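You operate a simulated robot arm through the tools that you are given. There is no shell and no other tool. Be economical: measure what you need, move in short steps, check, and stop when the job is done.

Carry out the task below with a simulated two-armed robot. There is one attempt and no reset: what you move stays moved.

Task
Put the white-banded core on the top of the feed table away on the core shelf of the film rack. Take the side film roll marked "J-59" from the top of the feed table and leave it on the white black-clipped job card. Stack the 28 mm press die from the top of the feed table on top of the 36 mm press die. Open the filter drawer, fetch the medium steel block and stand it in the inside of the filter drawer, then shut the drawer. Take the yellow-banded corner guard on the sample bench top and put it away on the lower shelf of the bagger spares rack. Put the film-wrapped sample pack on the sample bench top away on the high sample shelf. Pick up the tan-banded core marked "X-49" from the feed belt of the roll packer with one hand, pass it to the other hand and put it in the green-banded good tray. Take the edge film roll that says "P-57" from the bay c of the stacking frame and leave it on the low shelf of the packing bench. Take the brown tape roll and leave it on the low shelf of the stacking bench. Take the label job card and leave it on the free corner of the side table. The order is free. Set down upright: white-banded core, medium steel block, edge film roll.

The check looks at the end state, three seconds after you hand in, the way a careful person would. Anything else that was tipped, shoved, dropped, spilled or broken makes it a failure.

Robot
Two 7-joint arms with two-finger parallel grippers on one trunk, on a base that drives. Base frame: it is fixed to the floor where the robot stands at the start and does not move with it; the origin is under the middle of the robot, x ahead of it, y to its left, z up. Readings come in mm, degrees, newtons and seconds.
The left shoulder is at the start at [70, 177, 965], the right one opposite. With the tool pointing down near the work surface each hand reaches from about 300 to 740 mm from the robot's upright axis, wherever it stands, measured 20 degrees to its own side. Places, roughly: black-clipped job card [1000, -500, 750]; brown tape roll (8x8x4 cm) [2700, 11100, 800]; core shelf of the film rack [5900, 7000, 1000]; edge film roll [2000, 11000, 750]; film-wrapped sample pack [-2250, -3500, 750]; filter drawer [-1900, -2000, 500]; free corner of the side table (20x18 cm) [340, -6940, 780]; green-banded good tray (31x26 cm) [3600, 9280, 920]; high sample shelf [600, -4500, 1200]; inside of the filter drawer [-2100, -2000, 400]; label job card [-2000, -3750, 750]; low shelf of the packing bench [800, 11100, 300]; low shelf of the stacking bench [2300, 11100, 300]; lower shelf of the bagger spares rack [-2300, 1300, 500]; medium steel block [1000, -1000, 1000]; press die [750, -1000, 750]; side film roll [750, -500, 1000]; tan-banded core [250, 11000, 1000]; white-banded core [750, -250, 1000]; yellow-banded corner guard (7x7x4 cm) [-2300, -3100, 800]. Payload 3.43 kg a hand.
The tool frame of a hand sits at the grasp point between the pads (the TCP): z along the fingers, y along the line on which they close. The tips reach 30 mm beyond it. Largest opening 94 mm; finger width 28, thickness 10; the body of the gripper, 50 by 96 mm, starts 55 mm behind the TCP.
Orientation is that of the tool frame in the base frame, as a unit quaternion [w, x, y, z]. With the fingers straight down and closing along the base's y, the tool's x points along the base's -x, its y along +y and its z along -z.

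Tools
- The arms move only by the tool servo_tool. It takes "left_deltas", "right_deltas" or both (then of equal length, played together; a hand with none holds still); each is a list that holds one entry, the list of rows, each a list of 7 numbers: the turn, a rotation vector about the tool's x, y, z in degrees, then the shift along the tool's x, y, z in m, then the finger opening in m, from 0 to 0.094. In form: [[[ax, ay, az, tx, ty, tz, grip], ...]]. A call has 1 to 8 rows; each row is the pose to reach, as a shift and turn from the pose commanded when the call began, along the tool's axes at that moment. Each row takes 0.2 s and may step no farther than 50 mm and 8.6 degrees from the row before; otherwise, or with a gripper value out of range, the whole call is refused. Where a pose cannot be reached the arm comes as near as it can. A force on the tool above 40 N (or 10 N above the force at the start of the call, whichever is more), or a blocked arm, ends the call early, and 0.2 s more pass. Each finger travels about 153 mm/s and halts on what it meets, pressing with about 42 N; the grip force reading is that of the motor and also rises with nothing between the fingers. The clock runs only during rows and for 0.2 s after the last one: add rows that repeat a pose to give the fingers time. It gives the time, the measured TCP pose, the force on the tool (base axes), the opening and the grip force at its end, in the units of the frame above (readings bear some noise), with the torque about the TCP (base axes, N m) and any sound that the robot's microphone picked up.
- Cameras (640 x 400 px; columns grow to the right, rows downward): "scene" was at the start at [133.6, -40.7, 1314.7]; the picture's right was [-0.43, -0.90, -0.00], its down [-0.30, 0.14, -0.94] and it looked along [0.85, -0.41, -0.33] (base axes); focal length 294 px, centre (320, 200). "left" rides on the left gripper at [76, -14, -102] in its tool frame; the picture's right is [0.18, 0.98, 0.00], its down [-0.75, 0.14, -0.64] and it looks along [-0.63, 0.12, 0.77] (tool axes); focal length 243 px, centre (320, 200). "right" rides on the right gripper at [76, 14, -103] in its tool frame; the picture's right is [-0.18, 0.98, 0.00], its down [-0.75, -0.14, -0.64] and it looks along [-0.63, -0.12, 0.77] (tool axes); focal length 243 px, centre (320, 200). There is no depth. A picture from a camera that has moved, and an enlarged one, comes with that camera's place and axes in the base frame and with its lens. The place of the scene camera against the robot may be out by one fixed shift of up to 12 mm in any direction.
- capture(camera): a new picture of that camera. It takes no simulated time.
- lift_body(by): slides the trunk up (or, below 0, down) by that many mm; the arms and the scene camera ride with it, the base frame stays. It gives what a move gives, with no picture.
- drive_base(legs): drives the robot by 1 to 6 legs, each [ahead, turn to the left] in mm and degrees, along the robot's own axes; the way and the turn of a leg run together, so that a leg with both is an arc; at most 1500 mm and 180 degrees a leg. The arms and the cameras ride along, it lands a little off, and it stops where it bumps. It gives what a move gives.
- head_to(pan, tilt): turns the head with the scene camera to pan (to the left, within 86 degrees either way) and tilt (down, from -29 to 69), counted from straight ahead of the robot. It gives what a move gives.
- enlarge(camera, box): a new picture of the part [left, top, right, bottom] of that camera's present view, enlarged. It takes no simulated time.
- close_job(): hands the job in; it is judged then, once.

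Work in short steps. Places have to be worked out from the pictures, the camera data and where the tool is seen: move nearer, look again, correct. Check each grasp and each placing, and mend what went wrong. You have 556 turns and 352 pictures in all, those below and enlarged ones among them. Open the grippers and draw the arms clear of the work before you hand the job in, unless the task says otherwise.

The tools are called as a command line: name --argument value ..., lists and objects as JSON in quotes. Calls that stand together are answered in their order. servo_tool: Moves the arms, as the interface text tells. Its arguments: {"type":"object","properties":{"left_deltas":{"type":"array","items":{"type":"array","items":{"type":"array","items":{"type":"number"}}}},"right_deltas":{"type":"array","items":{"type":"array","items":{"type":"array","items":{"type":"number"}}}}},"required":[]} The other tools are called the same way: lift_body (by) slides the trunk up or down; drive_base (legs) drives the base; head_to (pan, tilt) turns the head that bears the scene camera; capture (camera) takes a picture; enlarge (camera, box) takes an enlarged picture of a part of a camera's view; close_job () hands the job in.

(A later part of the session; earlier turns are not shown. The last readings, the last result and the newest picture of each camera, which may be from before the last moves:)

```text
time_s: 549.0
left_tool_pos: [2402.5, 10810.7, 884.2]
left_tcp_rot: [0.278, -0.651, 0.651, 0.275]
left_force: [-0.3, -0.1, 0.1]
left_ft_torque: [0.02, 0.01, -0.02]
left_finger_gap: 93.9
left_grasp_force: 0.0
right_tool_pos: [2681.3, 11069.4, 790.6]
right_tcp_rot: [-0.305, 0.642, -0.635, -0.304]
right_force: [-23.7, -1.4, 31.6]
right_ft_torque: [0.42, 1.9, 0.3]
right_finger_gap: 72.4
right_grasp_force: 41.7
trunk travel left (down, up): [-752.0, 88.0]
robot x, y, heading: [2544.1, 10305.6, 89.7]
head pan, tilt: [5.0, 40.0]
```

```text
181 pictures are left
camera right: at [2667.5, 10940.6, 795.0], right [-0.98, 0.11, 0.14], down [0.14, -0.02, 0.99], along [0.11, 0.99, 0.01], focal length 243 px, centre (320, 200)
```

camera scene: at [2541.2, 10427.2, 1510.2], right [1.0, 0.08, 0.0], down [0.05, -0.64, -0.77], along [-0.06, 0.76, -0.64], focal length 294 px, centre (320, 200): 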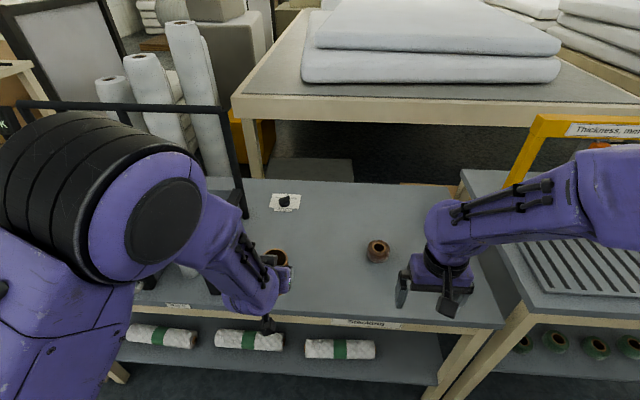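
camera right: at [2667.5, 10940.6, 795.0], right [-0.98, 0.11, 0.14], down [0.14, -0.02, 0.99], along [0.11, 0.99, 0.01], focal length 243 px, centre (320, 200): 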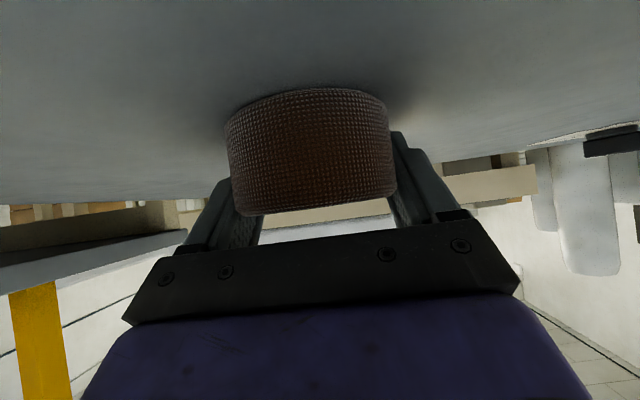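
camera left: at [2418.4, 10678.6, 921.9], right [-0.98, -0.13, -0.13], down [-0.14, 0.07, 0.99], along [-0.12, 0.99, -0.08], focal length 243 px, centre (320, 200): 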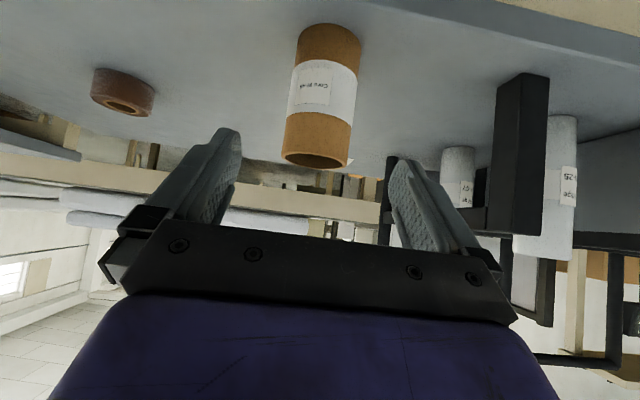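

The bench stopped the tips at z≈760, so the tape is really ~72 mm wide – gripped now at 72.4. I lift with the trunk 60 mm and check.

lift_body --by 70

capture --camera "right"

capture --camera "scene"

```text
time_s: 550.1
left_tool_pos: [2406.4, 10816.1, 952.2]
left_tcp_rot: [0.274, -0.651, 0.653, 0.275]
left_force: [-0.1, 0.3, 0.4]
left_ft_torque: [-0.03, 0.0, 0.01]
left_finger_gap: 93.9
left_grasp_force: 0.0
right_tool_pos: [2689.2, 11070.2, 849.3]
right_tcp_rot: [-0.301, 0.642, -0.639, -0.298]
right_force: [-0.7, -0.2, -0.7]
right_ft_torque: [0.0, 0.01, -0.02]
right_finger_gap: 72.5
right_grasp_force: 42.1
trunk travel left (down, up): [-822.0, 18.0]
robot x, y, heading: [2550.4, 10303.1, 89.3]
head pan, tilt: [5.0, 40.0]
```

```text
180 pictures are left
camera right: at [2674.7, 10942.9, 856.8], right [-0.98, 0.12, 0.14], down [0.14, -0.01, 0.99], along [0.12, 0.99, -0.01], focal length 243 px, centre (320, 200)
```

right: 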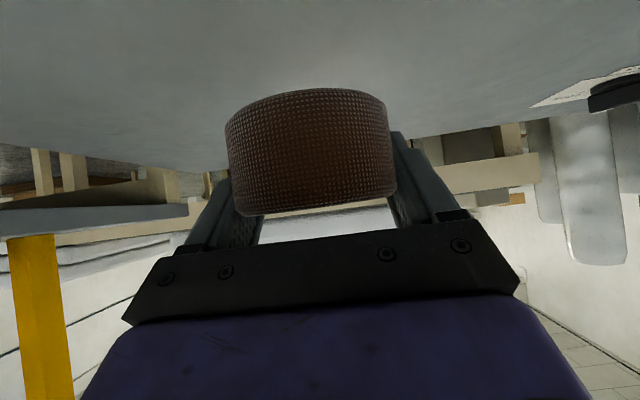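

```text
179 pictures are left
camera scene: at [2542.3, 10441.3, 1558.7], right [1.0, 0.08, 0.0], down [0.05, -0.64, -0.77], along [-0.06, 0.76, -0.64], focal length 294 px, centre (320, 200)
```

scene: 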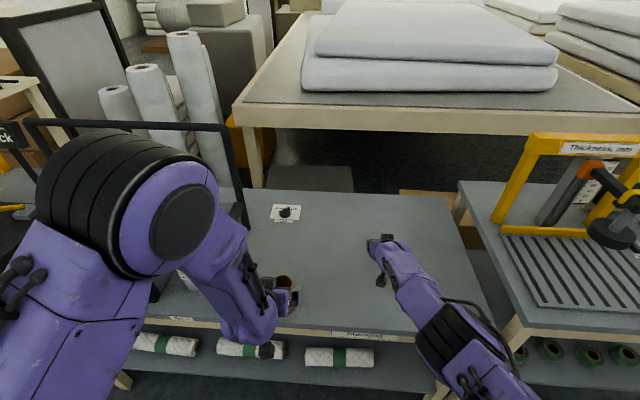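

Tape held. I back off 350 mm, lower the trunk and look at the low shelf.

drive_base --legs '[[-400, 0]]'

lift_body --by -350

head_to --pan 0 --tilt 25

capture --camera "scene"

```text
time_s: 552.6
left_tool_pos: [2401.9, 10425.9, 952.1]
left_tcp_rot: [0.274, -0.652, 0.652, 0.275]
left_force: [0.5, -0.2, -0.2]
left_ft_torque: [0.02, 0.02, 0.04]
left_finger_gap: 94.2
left_grasp_force: 0.3
right_tool_pos: [2685.9, 10681.9, 850.3]
right_tcp_rot: [-0.302, 0.642, -0.639, -0.299]
right_force: [-0.5, 0.5, -1.0]
right_ft_torque: [0.03, -0.01, 0.01]
right_finger_gap: 72.4
right_grasp_force: 41.5
trunk travel left (down, up): [-822.0, 18.0]
robot x, y, heading: [2546.0, 9918.8, 89.5]
head pan, tilt: [5.0, 40.0]
```

```text
time_s: 556.0
left_tool_pos: [2402.4, 10425.9, 602.2]
left_tcp_rot: [0.276, -0.651, 0.652, 0.274]
left_force: [-0.7, 0.1, 0.5]
left_ft_torque: [0.01, 0.01, -0.01]
left_finger_gap: 94.0
left_grasp_force: 0.0
right_tool_pos: [2685.3, 10679.4, 500.1]
right_tcp_rot: [-0.301, 0.642, -0.639, -0.299]
right_force: [0.9, 0.6, 0.3]
right_ft_torque: [0.0, 0.0, 0.0]
right_finger_gap: 72.5
right_grasp_force: 42.3
trunk travel left (down, up): [-472.0, 368.0]
robot x, y, heading: [2544.3, 9915.2, 89.5]
head pan, tilt: [5.0, 40.0]
```

```text
time_s: 556.8
left_tool_pos: [2403.3, 10426.0, 602.9]
left_tcp_rot: [0.275, -0.651, 0.653, 0.274]
left_force: [0.4, 0.7, 1.5]
left_ft_torque: [-0.01, 0.06, 0.0]
left_finger_gap: 94.2
left_grasp_force: 0.1
right_tool_pos: [2685.7, 10680.2, 500.6]
right_tcp_rot: [-0.301, 0.642, -0.639, -0.298]
right_force: [0.6, -0.1, 0.3]
right_ft_torque: [-0.02, -0.04, -0.01]
right_finger_gap: 72.4
right_grasp_force: 42.0
trunk travel left (down, up): [-472.0, 368.0]
robot x, y, heading: [2547.2, 9912.6, 89.3]
head pan, tilt: [0.0, 25.0]
```

```text
178 pictures are left
camera scene: at [2545.8, 10057.2, 1232.2], right [1.0, -0.01, 0.0], down [0.0, -0.42, -0.91], along [0.01, 0.91, -0.42], focal length 294 px, centre (320, 200)
```

scene: 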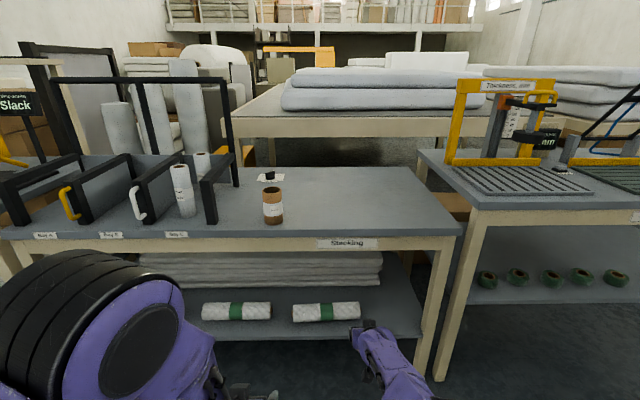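

The low shelf is free on its right part (x≈2710–2890, z≈300). I shift the hand right 110 mm, lower, and drive in.

servo_tool --right_deltas '[[[0, 0, 0, 0, -0.04, 0, 0.05], [0, 0, 0, 0, -0.08, 0, 0.05], [0, 0, 0, 0, -0.11, 0, 0.05]]]'

lift_body --by -100

drive_base --legs '[[150, 0]]'

capture --camera "right"

capture --camera "scene"

```text
time_s: 557.6
left_tool_pos: [2403.0, 10426.8, 603.4]
left_tcp_rot: [0.274, -0.651, 0.653, 0.275]
left_force: [0.2, -0.1, 0.7]
left_ft_torque: [-0.01, 0.0, -0.02]
left_finger_gap: 94.0
left_grasp_force: 0.1
right_tool_pos: [2794.9, 10681.4, 502.2]
right_tcp_rot: [-0.303, 0.642, -0.638, -0.299]
right_force: [-0.5, -0.3, -1.3]
right_ft_torque: [0.04, -0.01, 0.02]
right_finger_gap: 72.2
right_grasp_force: 41.9
trunk travel left (down, up): [-472.0, 368.0]
robot x, y, heading: [2547.3, 9917.4, 89.5]
head pan, tilt: [0.0, 25.0]
```

```text
time_s: 558.9
left_tool_pos: [2401.3, 10425.1, 503.3]
left_tcp_rot: [0.276, -0.65, 0.652, 0.275]
left_force: [0.3, 0.3, 0.3]
left_ft_torque: [0.0, 0.01, 0.01]
left_finger_gap: 93.7
left_grasp_force: 0.1
right_tool_pos: [2795.7, 10681.2, 402.5]
right_tcp_rot: [-0.301, 0.642, -0.639, -0.299]
right_force: [-0.1, -0.2, -0.8]
right_ft_torque: [0.01, 0.01, -0.01]
right_finger_gap: 72.4
right_grasp_force: 42.1
trunk travel left (down, up): [-372.0, 468.0]
robot x, y, heading: [2540.3, 9916.5, 89.6]
head pan, tilt: [0.0, 25.0]
```

```text
time_s: 560.3
left_tool_pos: [2402.9, 10575.2, 502.1]
left_tcp_rot: [0.274, -0.651, 0.653, 0.274]
left_force: [0.4, 0.8, 0.6]
left_ft_torque: [0.02, -0.02, -0.04]
left_finger_gap: 94.2
left_grasp_force: 0.0
right_tool_pos: [2796.9, 10829.5, 399.9]
right_tcp_rot: [-0.302, 0.641, -0.639, -0.298]
right_force: [0.6, -0.9, -0.8]
right_ft_torque: [0.01, 0.0, 0.01]
right_finger_gap: 72.6
right_grasp_force: 42.1
trunk travel left (down, up): [-372.0, 468.0]
robot x, y, heading: [2544.1, 10063.1, 89.5]
head pan, tilt: [0.0, 25.0]
```

```text
177 pictures are left
camera right: at [2782.3, 10703.0, 407.9], right [-0.98, 0.12, 0.14], down [0.14, -0.01, 0.99], along [0.12, 0.99, -0.01], focal length 243 px, centre (320, 200)
```

right: 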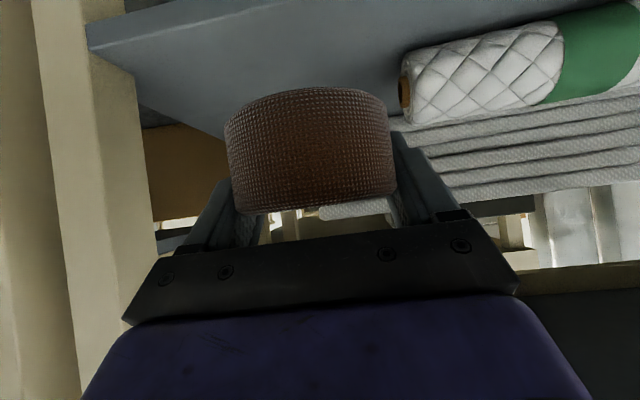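

```text
176 pictures are left
camera scene: at [2547.2, 10207.6, 1132.1], right [1.0, -0.01, 0.0], down [0.0, -0.42, -0.91], along [0.01, 0.91, -0.42], focal length 294 px, centre (320, 200)
```

scene: 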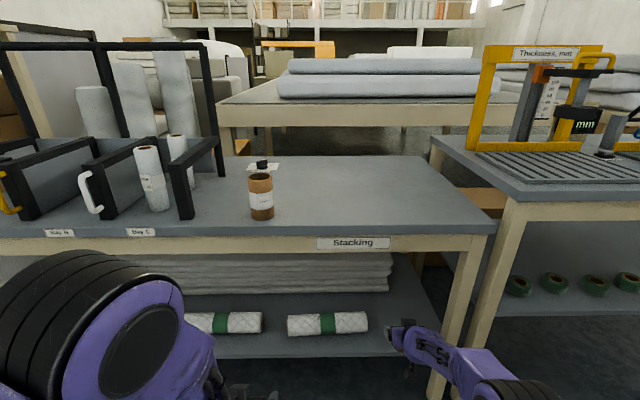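

Spot is clear; I shift 15 mm right, drive 75 mm in, and lower.

servo_tool --right_deltas '[[[0, 0, 0, 0, -0.008, 0, 0.05], [0, 0, 0, 0, -0.015, 0, 0.05]]]'

drive_base --legs '[[78, 0]]'

lift_body --by -55

capture --camera "right"

```text
time_s: 560.9
left_tool_pos: [2403.5, 10575.5, 502.7]
left_tcp_rot: [0.276, -0.651, 0.652, 0.275]
left_force: [0.0, -0.1, 0.1]
left_ft_torque: [0.01, -0.01, 0.02]
left_finger_gap: 94.1
left_grasp_force: 0.1
right_tool_pos: [2812.1, 10830.9, 401.5]
right_tcp_rot: [-0.302, 0.641, -0.639, -0.298]
right_force: [0.1, -0.3, -1.0]
right_ft_torque: [0.01, -0.02, -0.01]
right_finger_gap: 72.3
right_grasp_force: 41.6
trunk travel left (down, up): [-372.0, 468.0]
robot x, y, heading: [2548.4, 10063.2, 89.6]
head pan, tilt: [0.0, 25.0]
```

```text
time_s: 561.9
left_tool_pos: [2405.3, 10653.7, 501.5]
left_tcp_rot: [0.275, -0.651, 0.653, 0.274]
left_force: [0.2, -0.9, 0.1]
left_ft_torque: [0.0, 0.02, -0.03]
left_finger_gap: 93.8
left_grasp_force: 0.1
right_tool_pos: [2812.2, 10908.7, 401.1]
right_tcp_rot: [-0.302, 0.642, -0.639, -0.299]
right_force: [0.4, 0.5, -0.9]
right_ft_torque: [0.02, -0.01, -0.01]
right_finger_gap: 72.1
right_grasp_force: 42.2
trunk travel left (down, up): [-372.0, 468.0]
robot x, y, heading: [2548.1, 10142.8, 89.3]
head pan, tilt: [0.0, 25.0]
```

```text
time_s: 562.9
left_tool_pos: [2404.7, 10652.4, 449.0]
left_tcp_rot: [0.275, -0.651, 0.653, 0.274]
left_force: [0.5, 0.5, -1.2]
left_ft_torque: [-0.04, 0.03, 0.05]
left_finger_gap: 93.7
left_grasp_force: 0.1
right_tool_pos: [2813.0, 10909.7, 346.8]
right_tcp_rot: [-0.302, 0.642, -0.639, -0.298]
right_force: [-0.3, -1.0, -0.2]
right_ft_torque: [0.02, 0.0, -0.04]
right_finger_gap: 72.4
right_grasp_force: 41.9
trunk travel left (down, up): [-317.0, 523.0]
robot x, y, heading: [2548.4, 10140.7, 89.4]
head pan, tilt: [0.0, 25.0]
```

```text
175 pictures are left
camera right: at [2798.3, 10780.9, 353.9], right [-0.98, 0.12, 0.14], down [0.14, -0.01, 0.99], along [0.12, 0.99, 0.0], focal length 243 px, centre (320, 200)
```

right: 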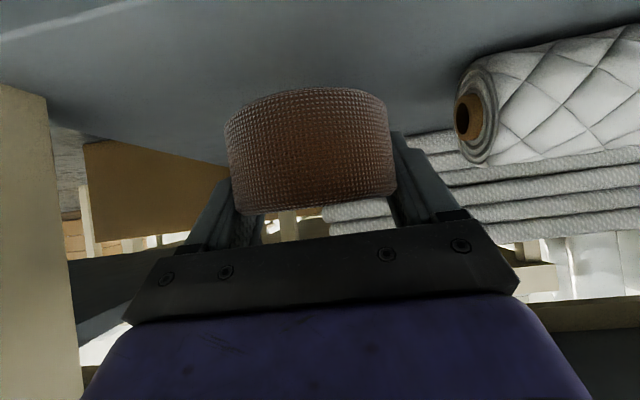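

I lower vertically with the arm in small steps until contact.

servo_tool --right_deltas '[[[0, 0, 0, 0.004, 0, 0.003, 0.05], [0, 0, 0, 0.008, 0, 0.0065, 0.05], [0, 0, 0, 0.011, 0, 0.009, 0.05]]]'

```text
time_s: 563.7
left_tool_pos: [2404.3, 10653.8, 447.3]
left_tcp_rot: [0.275, -0.651, 0.652, 0.275]
left_force: [-1.0, 0.0, -1.1]
left_ft_torque: [-0.02, 0.01, -0.02]
left_finger_gap: 94.3
left_grasp_force: 0.1
right_tool_pos: [2813.4, 10908.6, 331.9]
right_tcp_rot: [-0.303, 0.641, -0.639, -0.298]
right_force: [0.0, 0.2, 0.0]
right_ft_torque: [-0.03, -0.01, 0.01]
right_finger_gap: 72.4
right_grasp_force: 42.2
trunk travel left (down, up): [-317.0, 523.0]
robot x, y, heading: [2549.2, 10140.3, 89.2]
head pan, tilt: [0.0, 25.0]
```

servo_tool --right_deltas '[[[0, 0, 0, 0.004, 0, 0.003, 0.05], [0, 0, 0, 0.008, 0, 0.0065, 0.05], [0, 0, 0, 0.011, 0, 0.009, 0.05]]]'

capture --camera "right"

```text
time_s: 564.5
left_tool_pos: [2404.1, 10652.2, 447.7]
left_tcp_rot: [0.275, -0.651, 0.653, 0.274]
left_force: [-0.1, -0.3, 0.1]
left_ft_torque: [0.02, -0.03, 0.01]
left_finger_gap: 94.1
left_grasp_force: 0.1
right_tool_pos: [2811.0, 10909.5, 319.1]
right_tcp_rot: [-0.301, 0.642, -0.638, -0.3]
right_force: [-0.4, 0.0, -0.4]
right_ft_torque: [0.03, -0.01, 0.04]
right_finger_gap: 72.3
right_grasp_force: 41.2
trunk travel left (down, up): [-317.0, 523.0]
robot x, y, heading: [2545.9, 10143.8, 89.6]
head pan, tilt: [0.0, 25.0]
```

```text
174 pictures are left
camera right: at [2796.9, 10780.7, 325.9], right [-0.98, 0.12, 0.14], down [0.14, -0.01, 0.99], along [0.12, 0.99, 0.0], focal length 243 px, centre (320, 200)
```

right: 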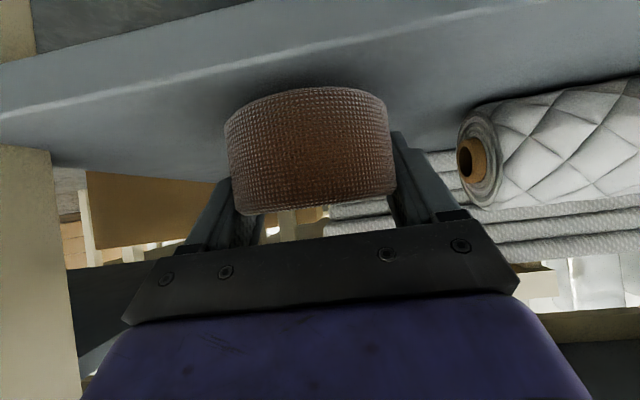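

servo_tool --right_deltas '[[[0, 0, 0, 0.003, 0, 0.0025, 0.05], [0, 0, 0, 0.006, 0, 0.005, 0.05], [0, 0, 0, 0.009, 0, 0.0075, 0.05]]]'

```text
time_s: 565.3
left_tool_pos: [2405.5, 10652.5, 447.8]
left_tcp_rot: [0.275, -0.65, 0.653, 0.274]
left_force: [0.2, 0.3, 0.6]
left_ft_torque: [0.0, -0.03, 0.02]
left_finger_gap: 93.8
left_grasp_force: 0.1
right_tool_pos: [2811.3, 10903.4, 310.5]
right_tcp_rot: [-0.302, 0.641, -0.639, -0.298]
right_force: [0.5, 1.2, 3.2]
right_ft_torque: [0.07, 0.03, -0.01]
right_finger_gap: 72.4
right_grasp_force: 42.2
right hand out of reach, approached as far as the arm can: row 1, 2, 3
trunk travel left (down, up): [-317.0, 523.0]
robot x, y, heading: [2546.7, 10142.6, 89.5]
head pan, tilt: [0.0, 25.0]
```

Light contact begins, but the arm is at its limit; I lower the trunk 4 mm.

lift_body --by -4

```text
time_s: 565.8
left_tool_pos: [2404.8, 10652.1, 445.7]
left_tcp_rot: [0.276, -0.651, 0.652, 0.275]
left_force: [0.0, 0.5, -0.3]
left_ft_torque: [0.0, -0.02, 0.0]
left_finger_gap: 93.8
left_grasp_force: 0.0
right_tool_pos: [2811.6, 10903.5, 310.2]
right_tcp_rot: [-0.304, 0.64, -0.638, -0.301]
right_force: [1.3, -8.0, 19.9]
right_ft_torque: [-0.03, 0.67, 0.32]
right_finger_gap: 72.0
right_grasp_force: 42.1
trunk travel left (down, up): [-313.0, 527.0]
robot x, y, heading: [2548.4, 10139.6, 89.7]
head pan, tilt: [0.0, 25.0]
```

Firm contact. I open, raise the trunk 70 mm, and back out.

servo_tool --right_deltas '[[[0, 0, 0, 0, 0, 0, 0.08], [0, 0, 0, 0, 0, 0, 0.088], [0, 0, 0, 0, 0, 0, 0.088]]]'

lift_body --by 75

capture --camera "right"

```text
time_s: 566.6
left_tool_pos: [2404.5, 10652.2, 446.0]
left_tcp_rot: [0.276, -0.651, 0.651, 0.276]
left_force: [-0.9, 1.0, -1.3]
left_ft_torque: [-0.01, 0.02, 0.05]
left_finger_gap: 94.0
left_grasp_force: 0.0
right_tool_pos: [2812.7, 10902.8, 310.4]
right_tcp_rot: [-0.305, 0.64, -0.638, -0.3]
right_force: [22.0, -1.9, 23.7]
right_ft_torque: [0.34, 0.27, -0.34]
right_finger_gap: 75.2
right_grasp_force: 0.1
trunk travel left (down, up): [-313.0, 527.0]
robot x, y, heading: [2547.5, 10143.7, 89.5]
head pan, tilt: [0.0, 25.0]
```

```text
time_s: 567.7
left_tool_pos: [2403.4, 10653.2, 518.0]
left_tcp_rot: [-0.274, 0.652, -0.651, -0.275]
left_force: [1.4, 0.2, 0.8]
left_ft_torque: [-0.01, 0.01, -0.01]
left_finger_gap: 94.1
left_grasp_force: 0.1
right_tool_pos: [2811.3, 10903.0, 380.3]
right_tcp_rot: [-0.302, 0.642, -0.638, -0.299]
right_force: [0.4, 0.6, 0.5]
right_ft_torque: [-0.04, 0.0, 0.03]
right_finger_gap: 88.3
right_grasp_force: 0.1
trunk travel left (down, up): [-388.0, 452.0]
robot x, y, heading: [2549.3, 10141.9, 89.7]
head pan, tilt: [0.0, 25.0]
```

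```text
173 pictures are left
camera right: at [2796.6, 10774.9, 386.4], right [-0.98, 0.12, 0.14], down [0.14, -0.01, 0.99], along [0.12, 0.99, -0.01], focal length 243 px, centre (320, 200)
```

right: 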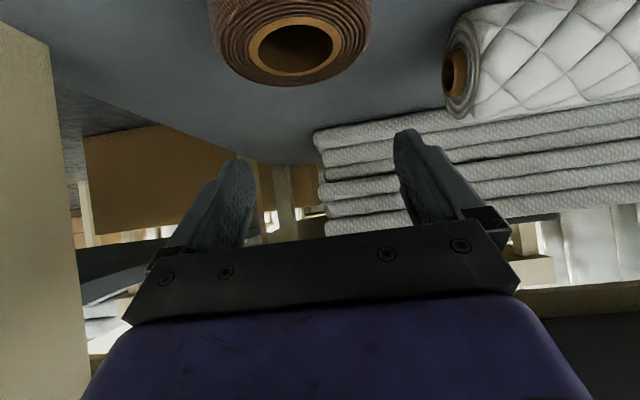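

Tape placed on the low shelf. I back out 250 mm and look at bay C of the stacking frame.

drive_base --legs '[[-300, 0]]'

lift_body --by 390

head_to --pan 25 --tilt 30

capture --camera "scene"

```text
time_s: 569.8
left_tool_pos: [2400.7, 10355.8, 518.9]
left_tcp_rot: [-0.274, 0.652, -0.652, -0.274]
left_force: [-0.7, -0.2, 0.2]
left_ft_torque: [-0.02, -0.01, -0.01]
left_finger_gap: 94.0
left_grasp_force: 0.0
right_tool_pos: [2807.0, 10606.8, 380.2]
right_tcp_rot: [-0.302, 0.642, -0.639, -0.298]
right_force: [0.7, -0.8, 0.3]
right_ft_torque: [-0.04, -0.01, -0.01]
right_finger_gap: 88.0
right_grasp_force: 0.0
trunk travel left (down, up): [-388.0, 452.0]
robot x, y, heading: [2547.9, 9845.7, 90.0]
head pan, tilt: [0.0, 25.0]
```

```text
time_s: 573.5
left_tool_pos: [2399.7, 10355.6, 909.3]
left_tcp_rot: [-0.275, 0.652, -0.651, -0.275]
left_force: [-1.5, -0.4, -0.4]
left_ft_torque: [-0.03, -0.01, 0.02]
left_finger_gap: 93.9
left_grasp_force: 0.1
right_tool_pos: [2806.5, 10607.2, 769.2]
right_tcp_rot: [-0.301, 0.642, -0.639, -0.298]
right_force: [-0.2, -0.4, 0.3]
right_ft_torque: [0.02, -0.01, 0.01]
right_finger_gap: 88.0
right_grasp_force: 0.0
trunk travel left (down, up): [-778.0, 62.0]
robot x, y, heading: [2545.4, 9844.7, 89.7]
head pan, tilt: [0.0, 25.0]
```

```text
time_s: 574.4
left_tool_pos: [2401.4, 10356.1, 908.4]
left_tcp_rot: [-0.274, 0.652, -0.651, -0.275]
left_force: [-0.2, -0.3, 1.5]
left_ft_torque: [0.0, 0.01, 0.0]
left_finger_gap: 94.4
left_grasp_force: 0.0
right_tool_pos: [2807.1, 10607.2, 770.1]
right_tcp_rot: [-0.301, 0.643, -0.638, -0.299]
right_force: [-0.2, -0.4, 0.6]
right_ft_torque: [0.01, -0.03, -0.02]
right_finger_gap: 87.8
right_grasp_force: 0.0
trunk travel left (down, up): [-778.0, 62.0]
robot x, y, heading: [2546.1, 9847.8, 90.0]
head pan, tilt: [25.0, 30.0]
```

```text
172 pictures are left
camera scene: at [2507.1, 9978.4, 1530.3], right [0.91, 0.42, 0.0], down [0.21, -0.45, -0.87], along [-0.36, 0.79, -0.5], focal length 294 px, centre (320, 200)
```

scene: 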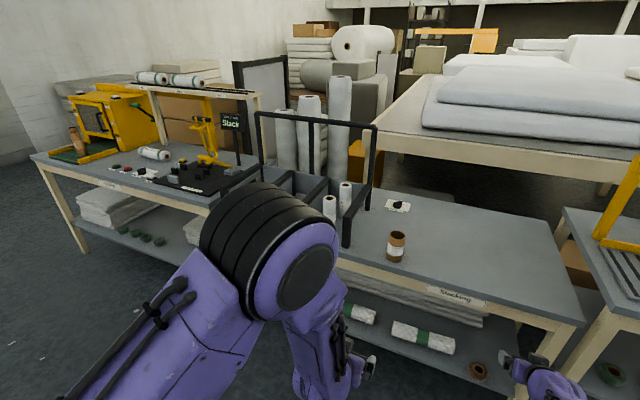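

I zoom on bay C and the roll packer.

enlarge --camera "scene" --box '[240, 80, 420, 270]'

enlarge --camera "scene" --box '[20, 60, 260, 260]'

```text
2.11 times, centred on (330, 175) of scene
camera zoom: at [2507.1, 9978.4, 1530.3], right [0.91, 0.42, 0.0], down [0.21, -0.45, -0.87], along [-0.36, 0.79, -0.5], focal length 618 px, centre (299, 253)
```

zoom: 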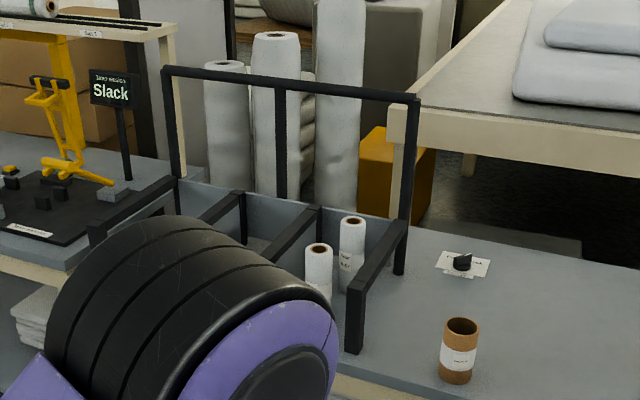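

```text
2.00 times, centred on (140, 160) of scene
camera zoom: at [2507.1, 9978.4, 1530.3], right [0.91, 0.42, 0.0], down [0.21, -0.45, -0.87], along [-0.36, 0.79, -0.5], focal length 587 px, centre (680, 280)
```

zoom: 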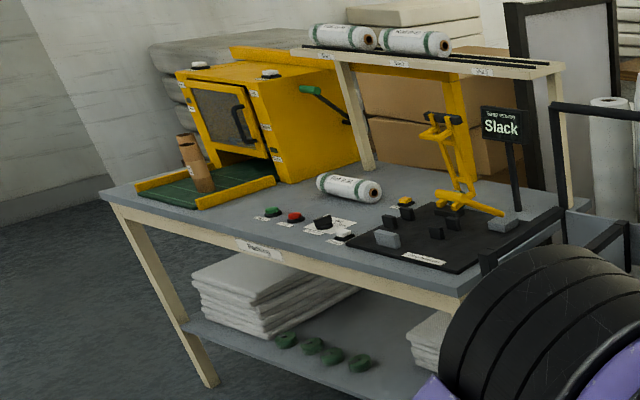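

Bay C holds two rolls (≈[2078,10996] and ≈[2095,11143]). I move to x≈2250 and closer to read their labels.

drive_base --legs '[[0, 90], [300, 0], [0, -90]]'

head_to --pan 5 --tilt 30

capture --camera "scene"

```text
time_s: 584.1
left_tool_pos: [2095.7, 10359.3, 909.1]
left_tcp_rot: [0.275, -0.651, 0.652, 0.275]
left_force: [0.3, -0.7, 0.0]
left_ft_torque: [0.0, -0.01, 0.01]
left_finger_gap: 94.0
left_grasp_force: 0.0
right_tool_pos: [2502.2, 10609.9, 768.9]
right_tcp_rot: [-0.3, 0.644, -0.637, -0.299]
right_force: [-0.4, 0.4, 0.2]
right_ft_torque: [-0.02, 0.01, 0.0]
right_finger_gap: 88.1
right_grasp_force: 0.0
trunk travel left (down, up): [-778.0, 62.0]
robot x, y, heading: [2243.7, 9850.5, 89.9]
head pan, tilt: [25.0, 30.0]
```

```text
time_s: 584.9
left_tool_pos: [2095.2, 10357.4, 907.9]
left_tcp_rot: [-0.275, 0.652, -0.651, -0.275]
left_force: [-0.5, 0.3, 0.3]
left_ft_torque: [0.03, -0.01, -0.03]
left_finger_gap: 93.9
left_grasp_force: 0.0
right_tool_pos: [2500.6, 10610.1, 769.5]
right_tcp_rot: [-0.301, 0.643, -0.638, -0.298]
right_force: [-0.5, -0.4, -0.1]
right_ft_torque: [-0.03, 0.03, 0.0]
right_finger_gap: 88.2
right_grasp_force: 0.0
trunk travel left (down, up): [-778.0, 62.0]
robot x, y, heading: [2240.3, 9848.6, 89.9]
head pan, tilt: [5.0, 30.0]
```

```text
169 pictures are left
camera scene: at [2232.6, 9988.4, 1530.3], right [1.0, 0.08, 0.0], down [0.04, -0.5, -0.87], along [-0.07, 0.86, -0.5], focal length 294 px, centre (320, 200)
```

scene: 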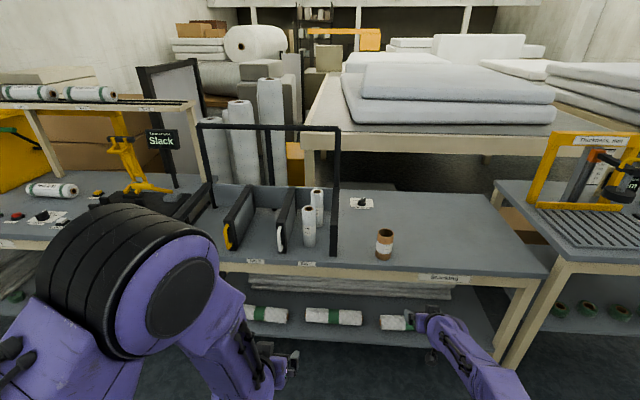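

enlarge --camera "scene" --box '[190, 170, 350, 280]'

enlarge --camera "scene" --box '[285, 180, 345, 260]'

```text
3.64 times, centred on (270, 225) of scene
camera zoom: at [2232.6, 9988.4, 1530.3], right [1.0, 0.08, 0.0], down [0.04, -0.5, -0.87], along [-0.07, 0.86, -0.5], focal length 1067 px, centre (502, 109)
```

zoom: 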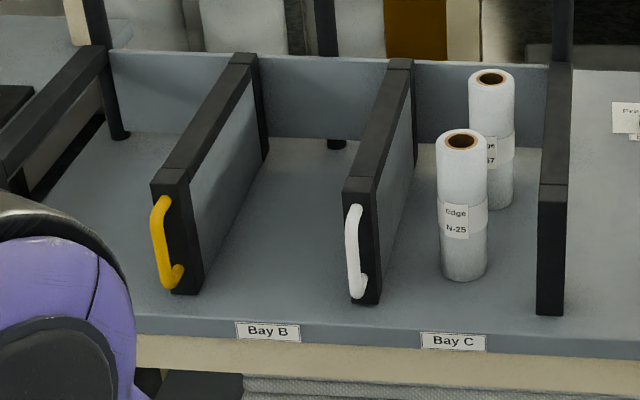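

```text
5.00 times, centred on (315, 220) of scene
camera zoom: at [2232.6, 9988.4, 1530.3], right [1.0, 0.08, 0.0], down [0.04, -0.5, -0.87], along [-0.07, 0.86, -0.5], focal length 1467 px, centre (345, 100)
```

zoom: 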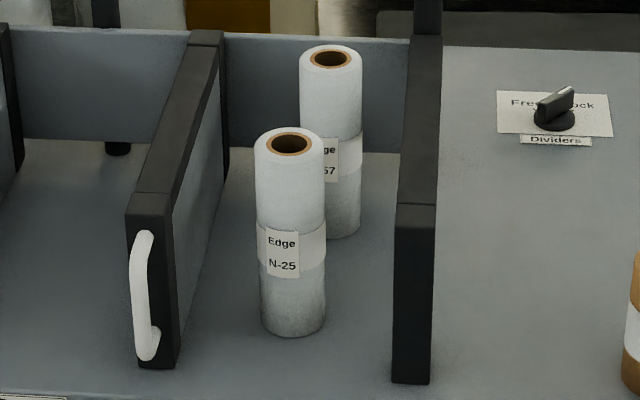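

The rear roll is P-57 (label "…57"), ≈[2122,11104], top z≈925; N-25 stands in front, so I must lift P-57 from above. I retract and straighten the right arm, and turn the left hand vertical.

servo_tool --right_deltas '[[[0, 6.25, 0, 0.007, 0, -0.045, 0.088], [0, 12.5, 0, 0.014, 0, -0.09, 0.088], [0, 18.75, 0, 0.021, 0, -0.135, 0.088], [0, 25, 0, 0.028, 0, -0.18, 0.088], [0, 31.25, 0, 0.035, 0, -0.225, 0.088], [0, 37.5, 0, 0.042, 0, -0.27, 0.088], [0, 43.75, 0, 0.05, 0, -0.315, 0.088], [0, 50, 0, 0.059, 0, -0.36, 0.088]]]' --left_deltas '[[[0, 5.7, 0, 0, 0, 0, 0.08], [0, 11.4, 0, 0, 0, 0, 0.08], [0, 17.1, 0, 0, 0, 0, 0.08], [0, 22.8, 0, 0, 0, 0, 0.08], [0, 28.5, 0, 0, 0, 0, 0.08], [0, 34.2, 0, 0, 0, 0, 0.08], [0, 40, 0, 0, 0, 0, 0.08], [0, 45.6, 0, 0, 0, 0, 0.08]]]'

```text
time_s: 586.7
left_tool_pos: [2094.2, 10359.2, 907.9]
left_tcp_rot: [0.001, 0.708, -0.706, 0.0]
left_force: [0.0, 0.6, -0.1]
left_ft_torque: [-0.03, -0.05, -0.02]
left_finger_gap: 79.9
left_grasp_force: 0.1
right_tool_pos: [2511.2, 10539.2, 906.9]
right_tcp_rot: [-0.011, 0.709, -0.705, -0.007]
right_force: [-0.7, 0.7, -0.1]
right_ft_torque: [0.02, -0.03, 0.0]
right_finger_gap: 88.0
right_grasp_force: 0.0
right hand out of reach, approached as far as the arm can: row 1, 2, 3, 4, 5, 6, 7, 8
trunk travel left (down, up): [-778.0, 62.0]
robot x, y, heading: [2243.1, 9852.1, 89.7]
head pan, tilt: [5.0, 30.0]
```

Left is vertical. I pull the right hand further back using a slight back-tilt.

servo_tool --right_deltas '[[[0, 6, 0, 0.03, 0, 0, 0.088], [0, 12, 0, 0.06, 0, 0, 0.088], [0, 16, 0, 0.1, 0, 0, 0.088], [0, 16, 0, 0.14, 0, 0, 0.088], [0, 16, 0, 0.18, 0, 0, 0.088], [0, 12, 0, 0.22, 0, 0, 0.088], [0, 6, 0, 0.26, 0, 0, 0.088], [0, 0, 0, 0.29, 0, 0, 0.088]]]'

lift_body --by 60

```text
time_s: 588.5
left_tool_pos: [2098.9, 10358.9, 909.8]
left_tcp_rot: [0.002, 0.707, -0.707, -0.003]
left_force: [0.8, -0.6, 0.3]
left_ft_torque: [-0.01, 0.07, 0.0]
left_finger_gap: 79.8
left_grasp_force: 0.1
right_tool_pos: [2583.8, 10518.9, 864.8]
right_tcp_rot: [0.0, 0.709, -0.705, 0.002]
right_force: [0.4, -0.9, -0.3]
right_ft_torque: [-0.06, 0.01, -0.01]
right_finger_gap: 87.8
right_grasp_force: 0.0
right hand out of reach, approached as far as the arm can: row 1, 2, 3, 4, 5, 6, 7, 8
trunk travel left (down, up): [-778.0, 62.0]
robot x, y, heading: [2239.4, 9849.7, 89.7]
head pan, tilt: [5.0, 30.0]
```

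```text
time_s: 589.5
left_tool_pos: [2095.0, 10359.0, 969.1]
left_tcp_rot: [-0.001, 0.708, -0.706, 0.0]
left_force: [-0.1, 0.6, 0.4]
left_ft_torque: [0.0, 0.0, -0.02]
left_finger_gap: 79.9
left_grasp_force: 0.0
right_tool_pos: [2583.3, 10519.4, 926.0]
right_tcp_rot: [-0.001, 0.71, -0.705, 0.003]
right_force: [-1.1, -0.3, 0.7]
right_ft_torque: [0.03, 0.0, 0.01]
right_finger_gap: 87.9
right_grasp_force: 0.1
trunk travel left (down, up): [-838.0, 2.0]
robot x, y, heading: [2242.2, 9850.8, 89.9]
head pan, tilt: [5.0, 30.0]
```

I raise the left hand 60 mm and drive 500 mm ahead, then look down into the bay.

servo_tool --left_deltas '[[[0, 0, 0, 0, 0, -0.03, 0.08], [0, 0, 0, 0, 0, -0.06, 0.08]]]'

drive_base --legs '[[500, 0]]'

servo_tool --left_deltas '[[[0, 0, 0, -0.02, 0, 0, 0.08], [0, 0, 0, -0.06, 0, 0, 0.08], [0, 0, 0, -0.1, 0, 0, 0.08], [0, 0, 0, -0.14, 0, 0, 0.08], [0, 0, 0, -0.14, 0, 0, 0.08], [0, 0, 0, -0.14, 0, 0, 0.08]]]'

capture --camera "left"

```text
time_s: 590.1
left_tool_pos: [2095.7, 10357.4, 1029.4]
left_tcp_rot: [0.001, 0.708, -0.706, -0.002]
left_force: [-0.9, -0.1, 0.0]
left_ft_torque: [0.04, -0.03, 0.02]
left_finger_gap: 80.0
left_grasp_force: 0.0
right_tool_pos: [2583.5, 10516.1, 927.0]
right_tcp_rot: [-0.001, 0.71, -0.704, 0.004]
right_force: [0.2, 0.4, -0.4]
right_ft_torque: [0.03, 0.02, 0.03]
right_finger_gap: 88.1
right_grasp_force: 0.0
trunk travel left (down, up): [-838.0, 2.0]
robot x, y, heading: [2240.7, 9849.4, 90.0]
head pan, tilt: [5.0, 30.0]
```

```text
time_s: 593.1
left_tool_pos: [2098.0, 10863.3, 1030.1]
left_tcp_rot: [-0.001, 0.707, -0.707, 0.0]
left_force: [0.2, 0.0, -0.5]
left_ft_torque: [-0.03, 0.02, -0.01]
left_finger_gap: 79.9
left_grasp_force: 0.1
right_tool_pos: [2585.7, 11023.3, 926.8]
right_tcp_rot: [0.0, 0.709, -0.705, 0.003]
right_force: [0.0, 0.1, 0.3]
right_ft_torque: [-0.01, -0.01, -0.03]
right_finger_gap: 88.0
right_grasp_force: 0.1
trunk travel left (down, up): [-838.0, 2.0]
robot x, y, heading: [2244.6, 10351.0, 89.7]
head pan, tilt: [5.0, 30.0]
```

```text
time_s: 594.5
left_tool_pos: [2098.5, 11001.6, 1029.6]
left_tcp_rot: [0.0, 0.708, -0.706, 0.0]
left_force: [-0.1, 0.4, 0.0]
left_ft_torque: [0.02, 0.01, 0.0]
left_finger_gap: 79.8
left_grasp_force: 0.2
right_tool_pos: [2585.8, 11024.3, 927.4]
right_tcp_rot: [-0.001, 0.709, -0.706, 0.003]
right_force: [-0.2, 0.3, -0.5]
right_ft_torque: [0.04, -0.03, -0.01]
right_finger_gap: 88.1
right_grasp_force: 0.1
trunk travel left (down, up): [-838.0, 2.0]
robot x, y, heading: [2247.2, 10352.9, 89.8]
head pan, tilt: [5.0, 30.0]
```

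```text
166 pictures are left
camera left: at [2112.1, 10927.3, 1132.9], right [-0.98, -0.19, 0.0], down [-0.14, 0.75, 0.64], along [-0.12, 0.63, -0.77], focal length 243 px, centre (320, 200)
```

left: 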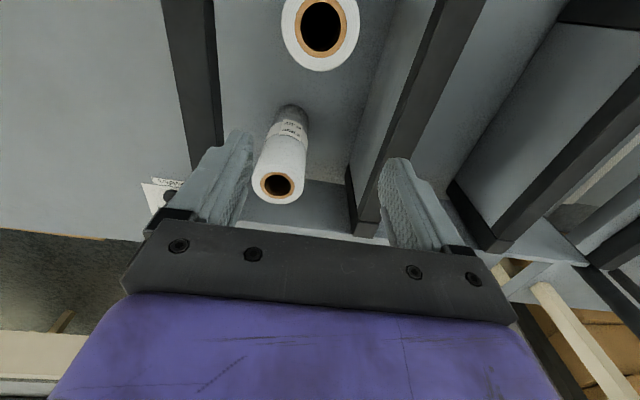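

P-57's top is at ≈[2127,11090]. I shift the hand 28 mm right and drive 85 mm ahead.

servo_tool --left_deltas '[[[0, 0, 0, 0, -0.015, 0, 0.08], [0, 0, 0, 0, -0.028, 0, 0.08]]]'

drive_base --legs '[[42, 0], [42, 0]]'

servo_tool --left_deltas '[[[0, 0, 0, 0, 0, 0, 0.08], [0, 0, 0, 0, 0, 0, 0.08], [0, 0, 0, 0, 0, 0, 0.08]]]'

capture --camera "left"

```text
time_s: 595.1
left_tool_pos: [2125.5, 11003.1, 1028.3]
left_tcp_rot: [0.0, 0.708, -0.706, 0.0]
left_force: [1.2, 1.0, -0.4]
left_ft_torque: [0.02, 0.01, -0.05]
left_finger_gap: 80.4
left_grasp_force: 0.1
right_tool_pos: [2586.9, 11024.4, 927.1]
right_tcp_rot: [-0.001, 0.709, -0.706, 0.003]
right_force: [0.5, 0.2, 0.4]
right_ft_torque: [-0.01, 0.02, 0.04]
right_finger_gap: 88.1
right_grasp_force: 0.1
trunk travel left (down, up): [-838.0, 2.0]
robot x, y, heading: [2243.9, 10354.7, 89.7]
head pan, tilt: [5.0, 30.0]
```

```text
time_s: 596.5
left_tool_pos: [2128.1, 11086.0, 1031.3]
left_tcp_rot: [-0.001, 0.707, -0.707, -0.003]
left_force: [0.1, 0.2, -0.4]
left_ft_torque: [-0.02, 0.04, -0.03]
left_finger_gap: 80.0
left_grasp_force: 0.0
right_tool_pos: [2586.4, 11109.3, 925.0]
right_tcp_rot: [0.001, 0.709, -0.705, 0.004]
right_force: [-0.5, 0.1, -1.5]
right_ft_torque: [-0.03, 0.03, 0.01]
right_finger_gap: 87.9
right_grasp_force: 0.0
trunk travel left (down, up): [-838.0, 2.0]
robot x, y, heading: [2242.5, 10439.6, 89.9]
head pan, tilt: [5.0, 30.0]
```

```text
time_s: 597.3
left_tool_pos: [2127.7, 11081.1, 1035.1]
left_tcp_rot: [0.003, -0.707, 0.707, 0.004]
left_force: [-0.7, -0.1, 0.6]
left_ft_torque: [0.02, -0.03, 0.03]
left_finger_gap: 80.2
left_grasp_force: 0.0
right_tool_pos: [2587.7, 11104.5, 929.2]
right_tcp_rot: [-0.001, 0.709, -0.705, 0.003]
right_force: [0.2, -0.3, -0.1]
right_ft_torque: [0.02, 0.0, -0.03]
right_finger_gap: 88.3
right_grasp_force: 0.0
trunk travel left (down, up): [-838.0, 2.0]
robot x, y, heading: [2243.3, 10437.9, 89.8]
head pan, tilt: [5.0, 30.0]
```

```text
165 pictures are left
camera left: at [2140.8, 11004.8, 1137.7], right [-0.98, -0.18, 0.0], down [-0.14, 0.75, 0.65], along [-0.12, 0.64, -0.76], focal length 243 px, centre (320, 200)
```

left: 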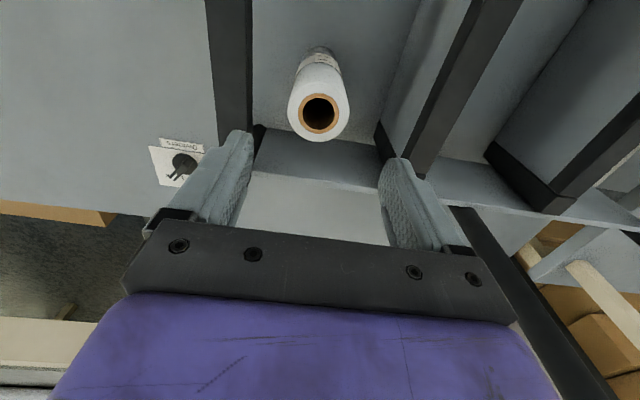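

Perfectly below. I narrow to 72 mm and descend in two stages.

servo_tool --left_deltas '[[[0, 0, 0, 0, 0, 0.03, 0.072], [0, 0, 0, -0.001, 0, 0.06, 0.072], [0, 0, 0, -0.001, 0, 0.075, 0.072], [0, 0, 0, -0.001, 0, 0.075, 0.072]]]'

capture --camera "left"

```text
time_s: 598.3
left_tool_pos: [2127.8, 11084.8, 957.8]
left_tcp_rot: [-0.002, 0.707, -0.707, -0.004]
left_force: [-0.4, 0.4, -0.7]
left_ft_torque: [0.01, 0.0, 0.02]
left_finger_gap: 71.8
left_grasp_force: 0.1
right_tool_pos: [2586.9, 11106.7, 925.7]
right_tcp_rot: [-0.001, 0.709, -0.706, 0.003]
right_force: [-0.1, -0.5, -0.7]
right_ft_torque: [0.0, 0.0, -0.03]
right_finger_gap: 87.9
right_grasp_force: 0.0
trunk travel left (down, up): [-838.0, 2.0]
robot x, y, heading: [2247.2, 10439.3, 89.5]
head pan, tilt: [5.0, 30.0]
```

```text
164 pictures are left
camera left: at [2140.6, 11009.7, 1059.9], right [-0.98, -0.18, 0.0], down [-0.14, 0.75, 0.65], along [-0.12, 0.64, -0.76], focal length 243 px, centre (320, 200)
```

left: 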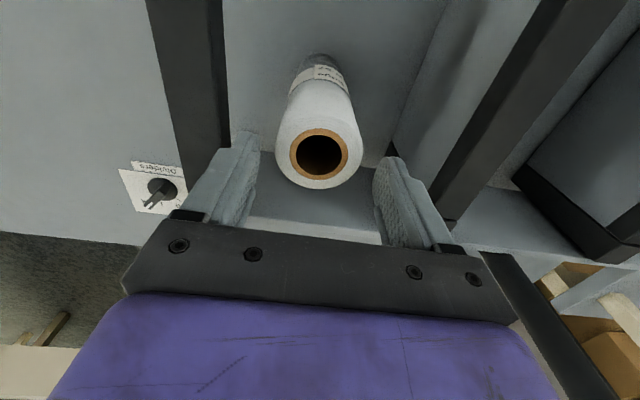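

Aligned. Final 53 mm down and close.

servo_tool --left_deltas '[[[0, 0, 0, 0.001, 0, 0.025, 0.072], [0, 0, 0, 0.001, 0, 0.053, 0.072], [0, 0, 0, 0.001, 0, 0.053, 0.04], [0, 0, 0, 0.001, 0, 0.053, 0.03], [0, 0, 0, 0.001, 0, 0.053, 0.03]]]'

capture --camera "left"

```text
time_s: 599.5
left_tool_pos: [2126.8, 11085.7, 904.6]
left_tcp_rot: [-0.002, 0.708, -0.707, -0.003]
left_force: [-0.5, 0.1, -0.3]
left_ft_torque: [0.0, -0.02, 0.02]
left_finger_gap: 53.7
left_grasp_force: 41.7
right_tool_pos: [2586.7, 11107.2, 926.0]
right_tcp_rot: [-0.001, 0.709, -0.705, 0.004]
right_force: [0.8, 0.6, 0.1]
right_ft_torque: [0.02, -0.02, 0.0]
right_finger_gap: 87.8
right_grasp_force: 0.0
trunk travel left (down, up): [-838.0, 2.0]
robot x, y, heading: [2243.8, 10440.2, 89.5]
head pan, tilt: [5.0, 30.0]
```

```text
163 pictures are left
camera left: at [2140.6, 11009.8, 1007.0], right [-0.98, -0.18, 0.0], down [-0.14, 0.75, 0.65], along [-0.12, 0.64, -0.76], focal length 243 px, centre (320, 200)
```

left: 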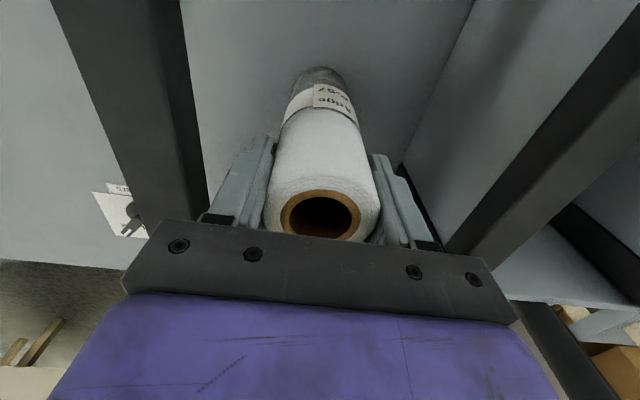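

P-57 gripped (53.7 mm). I lift it 210 mm straight up, clear of N-25 and the dividers.

servo_tool --left_deltas '[[[0, 0, 0, 0, 0, -0.03, 0.03], [0, 0, 0, 0, 0, -0.06, 0.03], [0, 0, 0, 0, 0, -0.09, 0.03], [0, 0, 0, 0, 0, -0.12, 0.03], [0, 0, 0, 0, 0, -0.15, 0.03], [0, 0, 0, 0, 0, -0.18, 0.03], [0, 0, 0, 0, 0, -0.21, 0.03]]]'

capture --camera "scene"

```text
time_s: 601.1
left_tool_pos: [2124.5, 11086.4, 1115.3]
left_tcp_rot: [-0.003, 0.708, -0.706, -0.003]
left_force: [-0.5, 0.2, -1.9]
left_ft_torque: [0.03, -0.02, 0.0]
left_finger_gap: 53.4
left_grasp_force: 42.0
right_tool_pos: [2587.0, 11106.3, 926.0]
right_tcp_rot: [0.0, 0.71, -0.704, 0.004]
right_force: [0.6, -1.4, 0.1]
right_ft_torque: [0.05, -0.01, 0.01]
right_finger_gap: 87.8
right_grasp_force: 0.1
trunk travel left (down, up): [-838.0, 2.0]
robot x, y, heading: [2245.4, 10440.1, 89.4]
head pan, tilt: [5.0, 30.0]
```

```text
162 pictures are left
camera scene: at [2235.7, 10578.6, 1590.3], right [1.0, 0.08, 0.0], down [0.04, -0.5, -0.87], along [-0.07, 0.86, -0.5], focal length 294 px, centre (320, 200)
```

scene: 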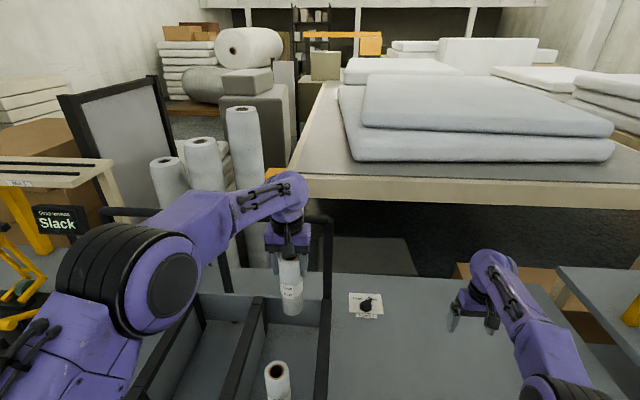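

Held and clear. I back out in short legs over N-25 to limit sway.

drive_base --legs '[[-35, 0], [-35, 0], [-35, 0], [-35, 0], [-40, 0], [-40, 0]]'

drive_base --legs '[[-250, 0]]'

capture --camera "scene"

```text
time_s: 604.3
left_tool_pos: [2123.7, 10873.1, 1107.8]
left_tcp_rot: [0.0, 0.707, -0.707, -0.001]
left_force: [-0.1, 0.2, -3.5]
left_ft_torque: [-0.1, 0.0, -0.03]
left_finger_gap: 53.3
left_grasp_force: 42.0
right_tool_pos: [2585.5, 10892.7, 921.7]
right_tcp_rot: [0.002, 0.708, -0.706, 0.007]
right_force: [0.1, 0.5, -1.1]
right_ft_torque: [-0.04, 0.02, 0.03]
right_finger_gap: 88.0
right_grasp_force: 0.0
trunk travel left (down, up): [-838.0, 2.0]
robot x, y, heading: [2239.6, 10220.5, 89.5]
head pan, tilt: [5.0, 30.0]
```

```text
time_s: 606.1
left_tool_pos: [2121.0, 10617.1, 1113.0]
left_tcp_rot: [-0.002, 0.708, -0.706, -0.003]
left_force: [0.2, -0.7, -3.1]
left_ft_torque: [0.01, -0.03, 0.0]
left_finger_gap: 53.0
left_grasp_force: 42.3
right_tool_pos: [2582.4, 10640.9, 924.0]
right_tcp_rot: [0.0, 0.71, -0.704, 0.004]
right_force: [-0.7, 0.8, 0.1]
right_ft_torque: [0.0, -0.01, 0.01]
right_finger_gap: 88.2
right_grasp_force: 0.0
trunk travel left (down, up): [-838.0, 2.0]
robot x, y, heading: [2240.7, 9971.3, 89.9]
head pan, tilt: [5.0, 30.0]
```

```text
161 pictures are left
camera scene: at [2232.9, 10112.4, 1590.0], right [1.0, 0.09, 0.0], down [0.04, -0.5, -0.87], along [-0.07, 0.86, -0.5], focal length 294 px, centre (320, 200)
```

scene: 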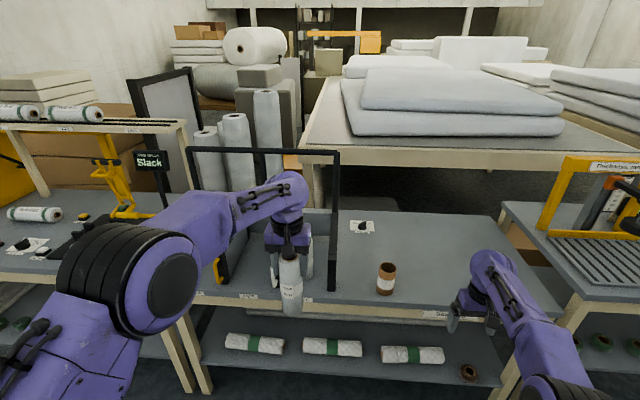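

I'll set P-57 down on the stacking bench's front at ≈[2295,10850] to re-grip it from the side. First I shift 165 mm right.

drive_base --legs '[[0, -90], [165, 0], [0, 90], [150, 0]]'

capture --camera "scene"

```text
time_s: 616.0
left_tool_pos: [2273.3, 10763.4, 1116.1]
left_tcp_rot: [-0.002, 0.713, -0.701, -0.004]
left_force: [-0.3, -0.6, -2.3]
left_ft_torque: [-0.01, 0.0, 0.03]
left_finger_gap: 53.4
left_grasp_force: 42.2
right_tool_pos: [2737.1, 10793.8, 928.1]
right_tcp_rot: [-0.001, 0.715, -0.699, 0.004]
right_force: [-1.4, -1.3, -0.8]
right_ft_torque: [0.06, -0.09, 0.01]
right_finger_gap: 88.1
right_grasp_force: 0.1
trunk travel left (down, up): [-838.0, 2.0]
robot x, y, heading: [2400.7, 10121.4, 90.5]
head pan, tilt: [5.0, 30.0]
```

```text
160 pictures are left
camera scene: at [2392.7, 10258.3, 1590.6], right [1.0, 0.1, 0.0], down [0.05, -0.5, -0.87], along [-0.08, 0.86, -0.5], focal length 294 px, centre (320, 200)
```

scene: 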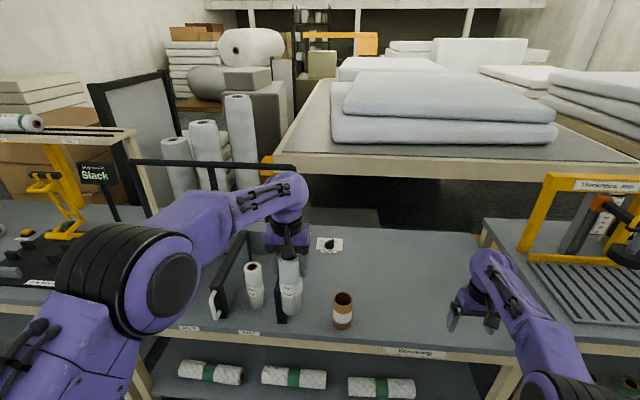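

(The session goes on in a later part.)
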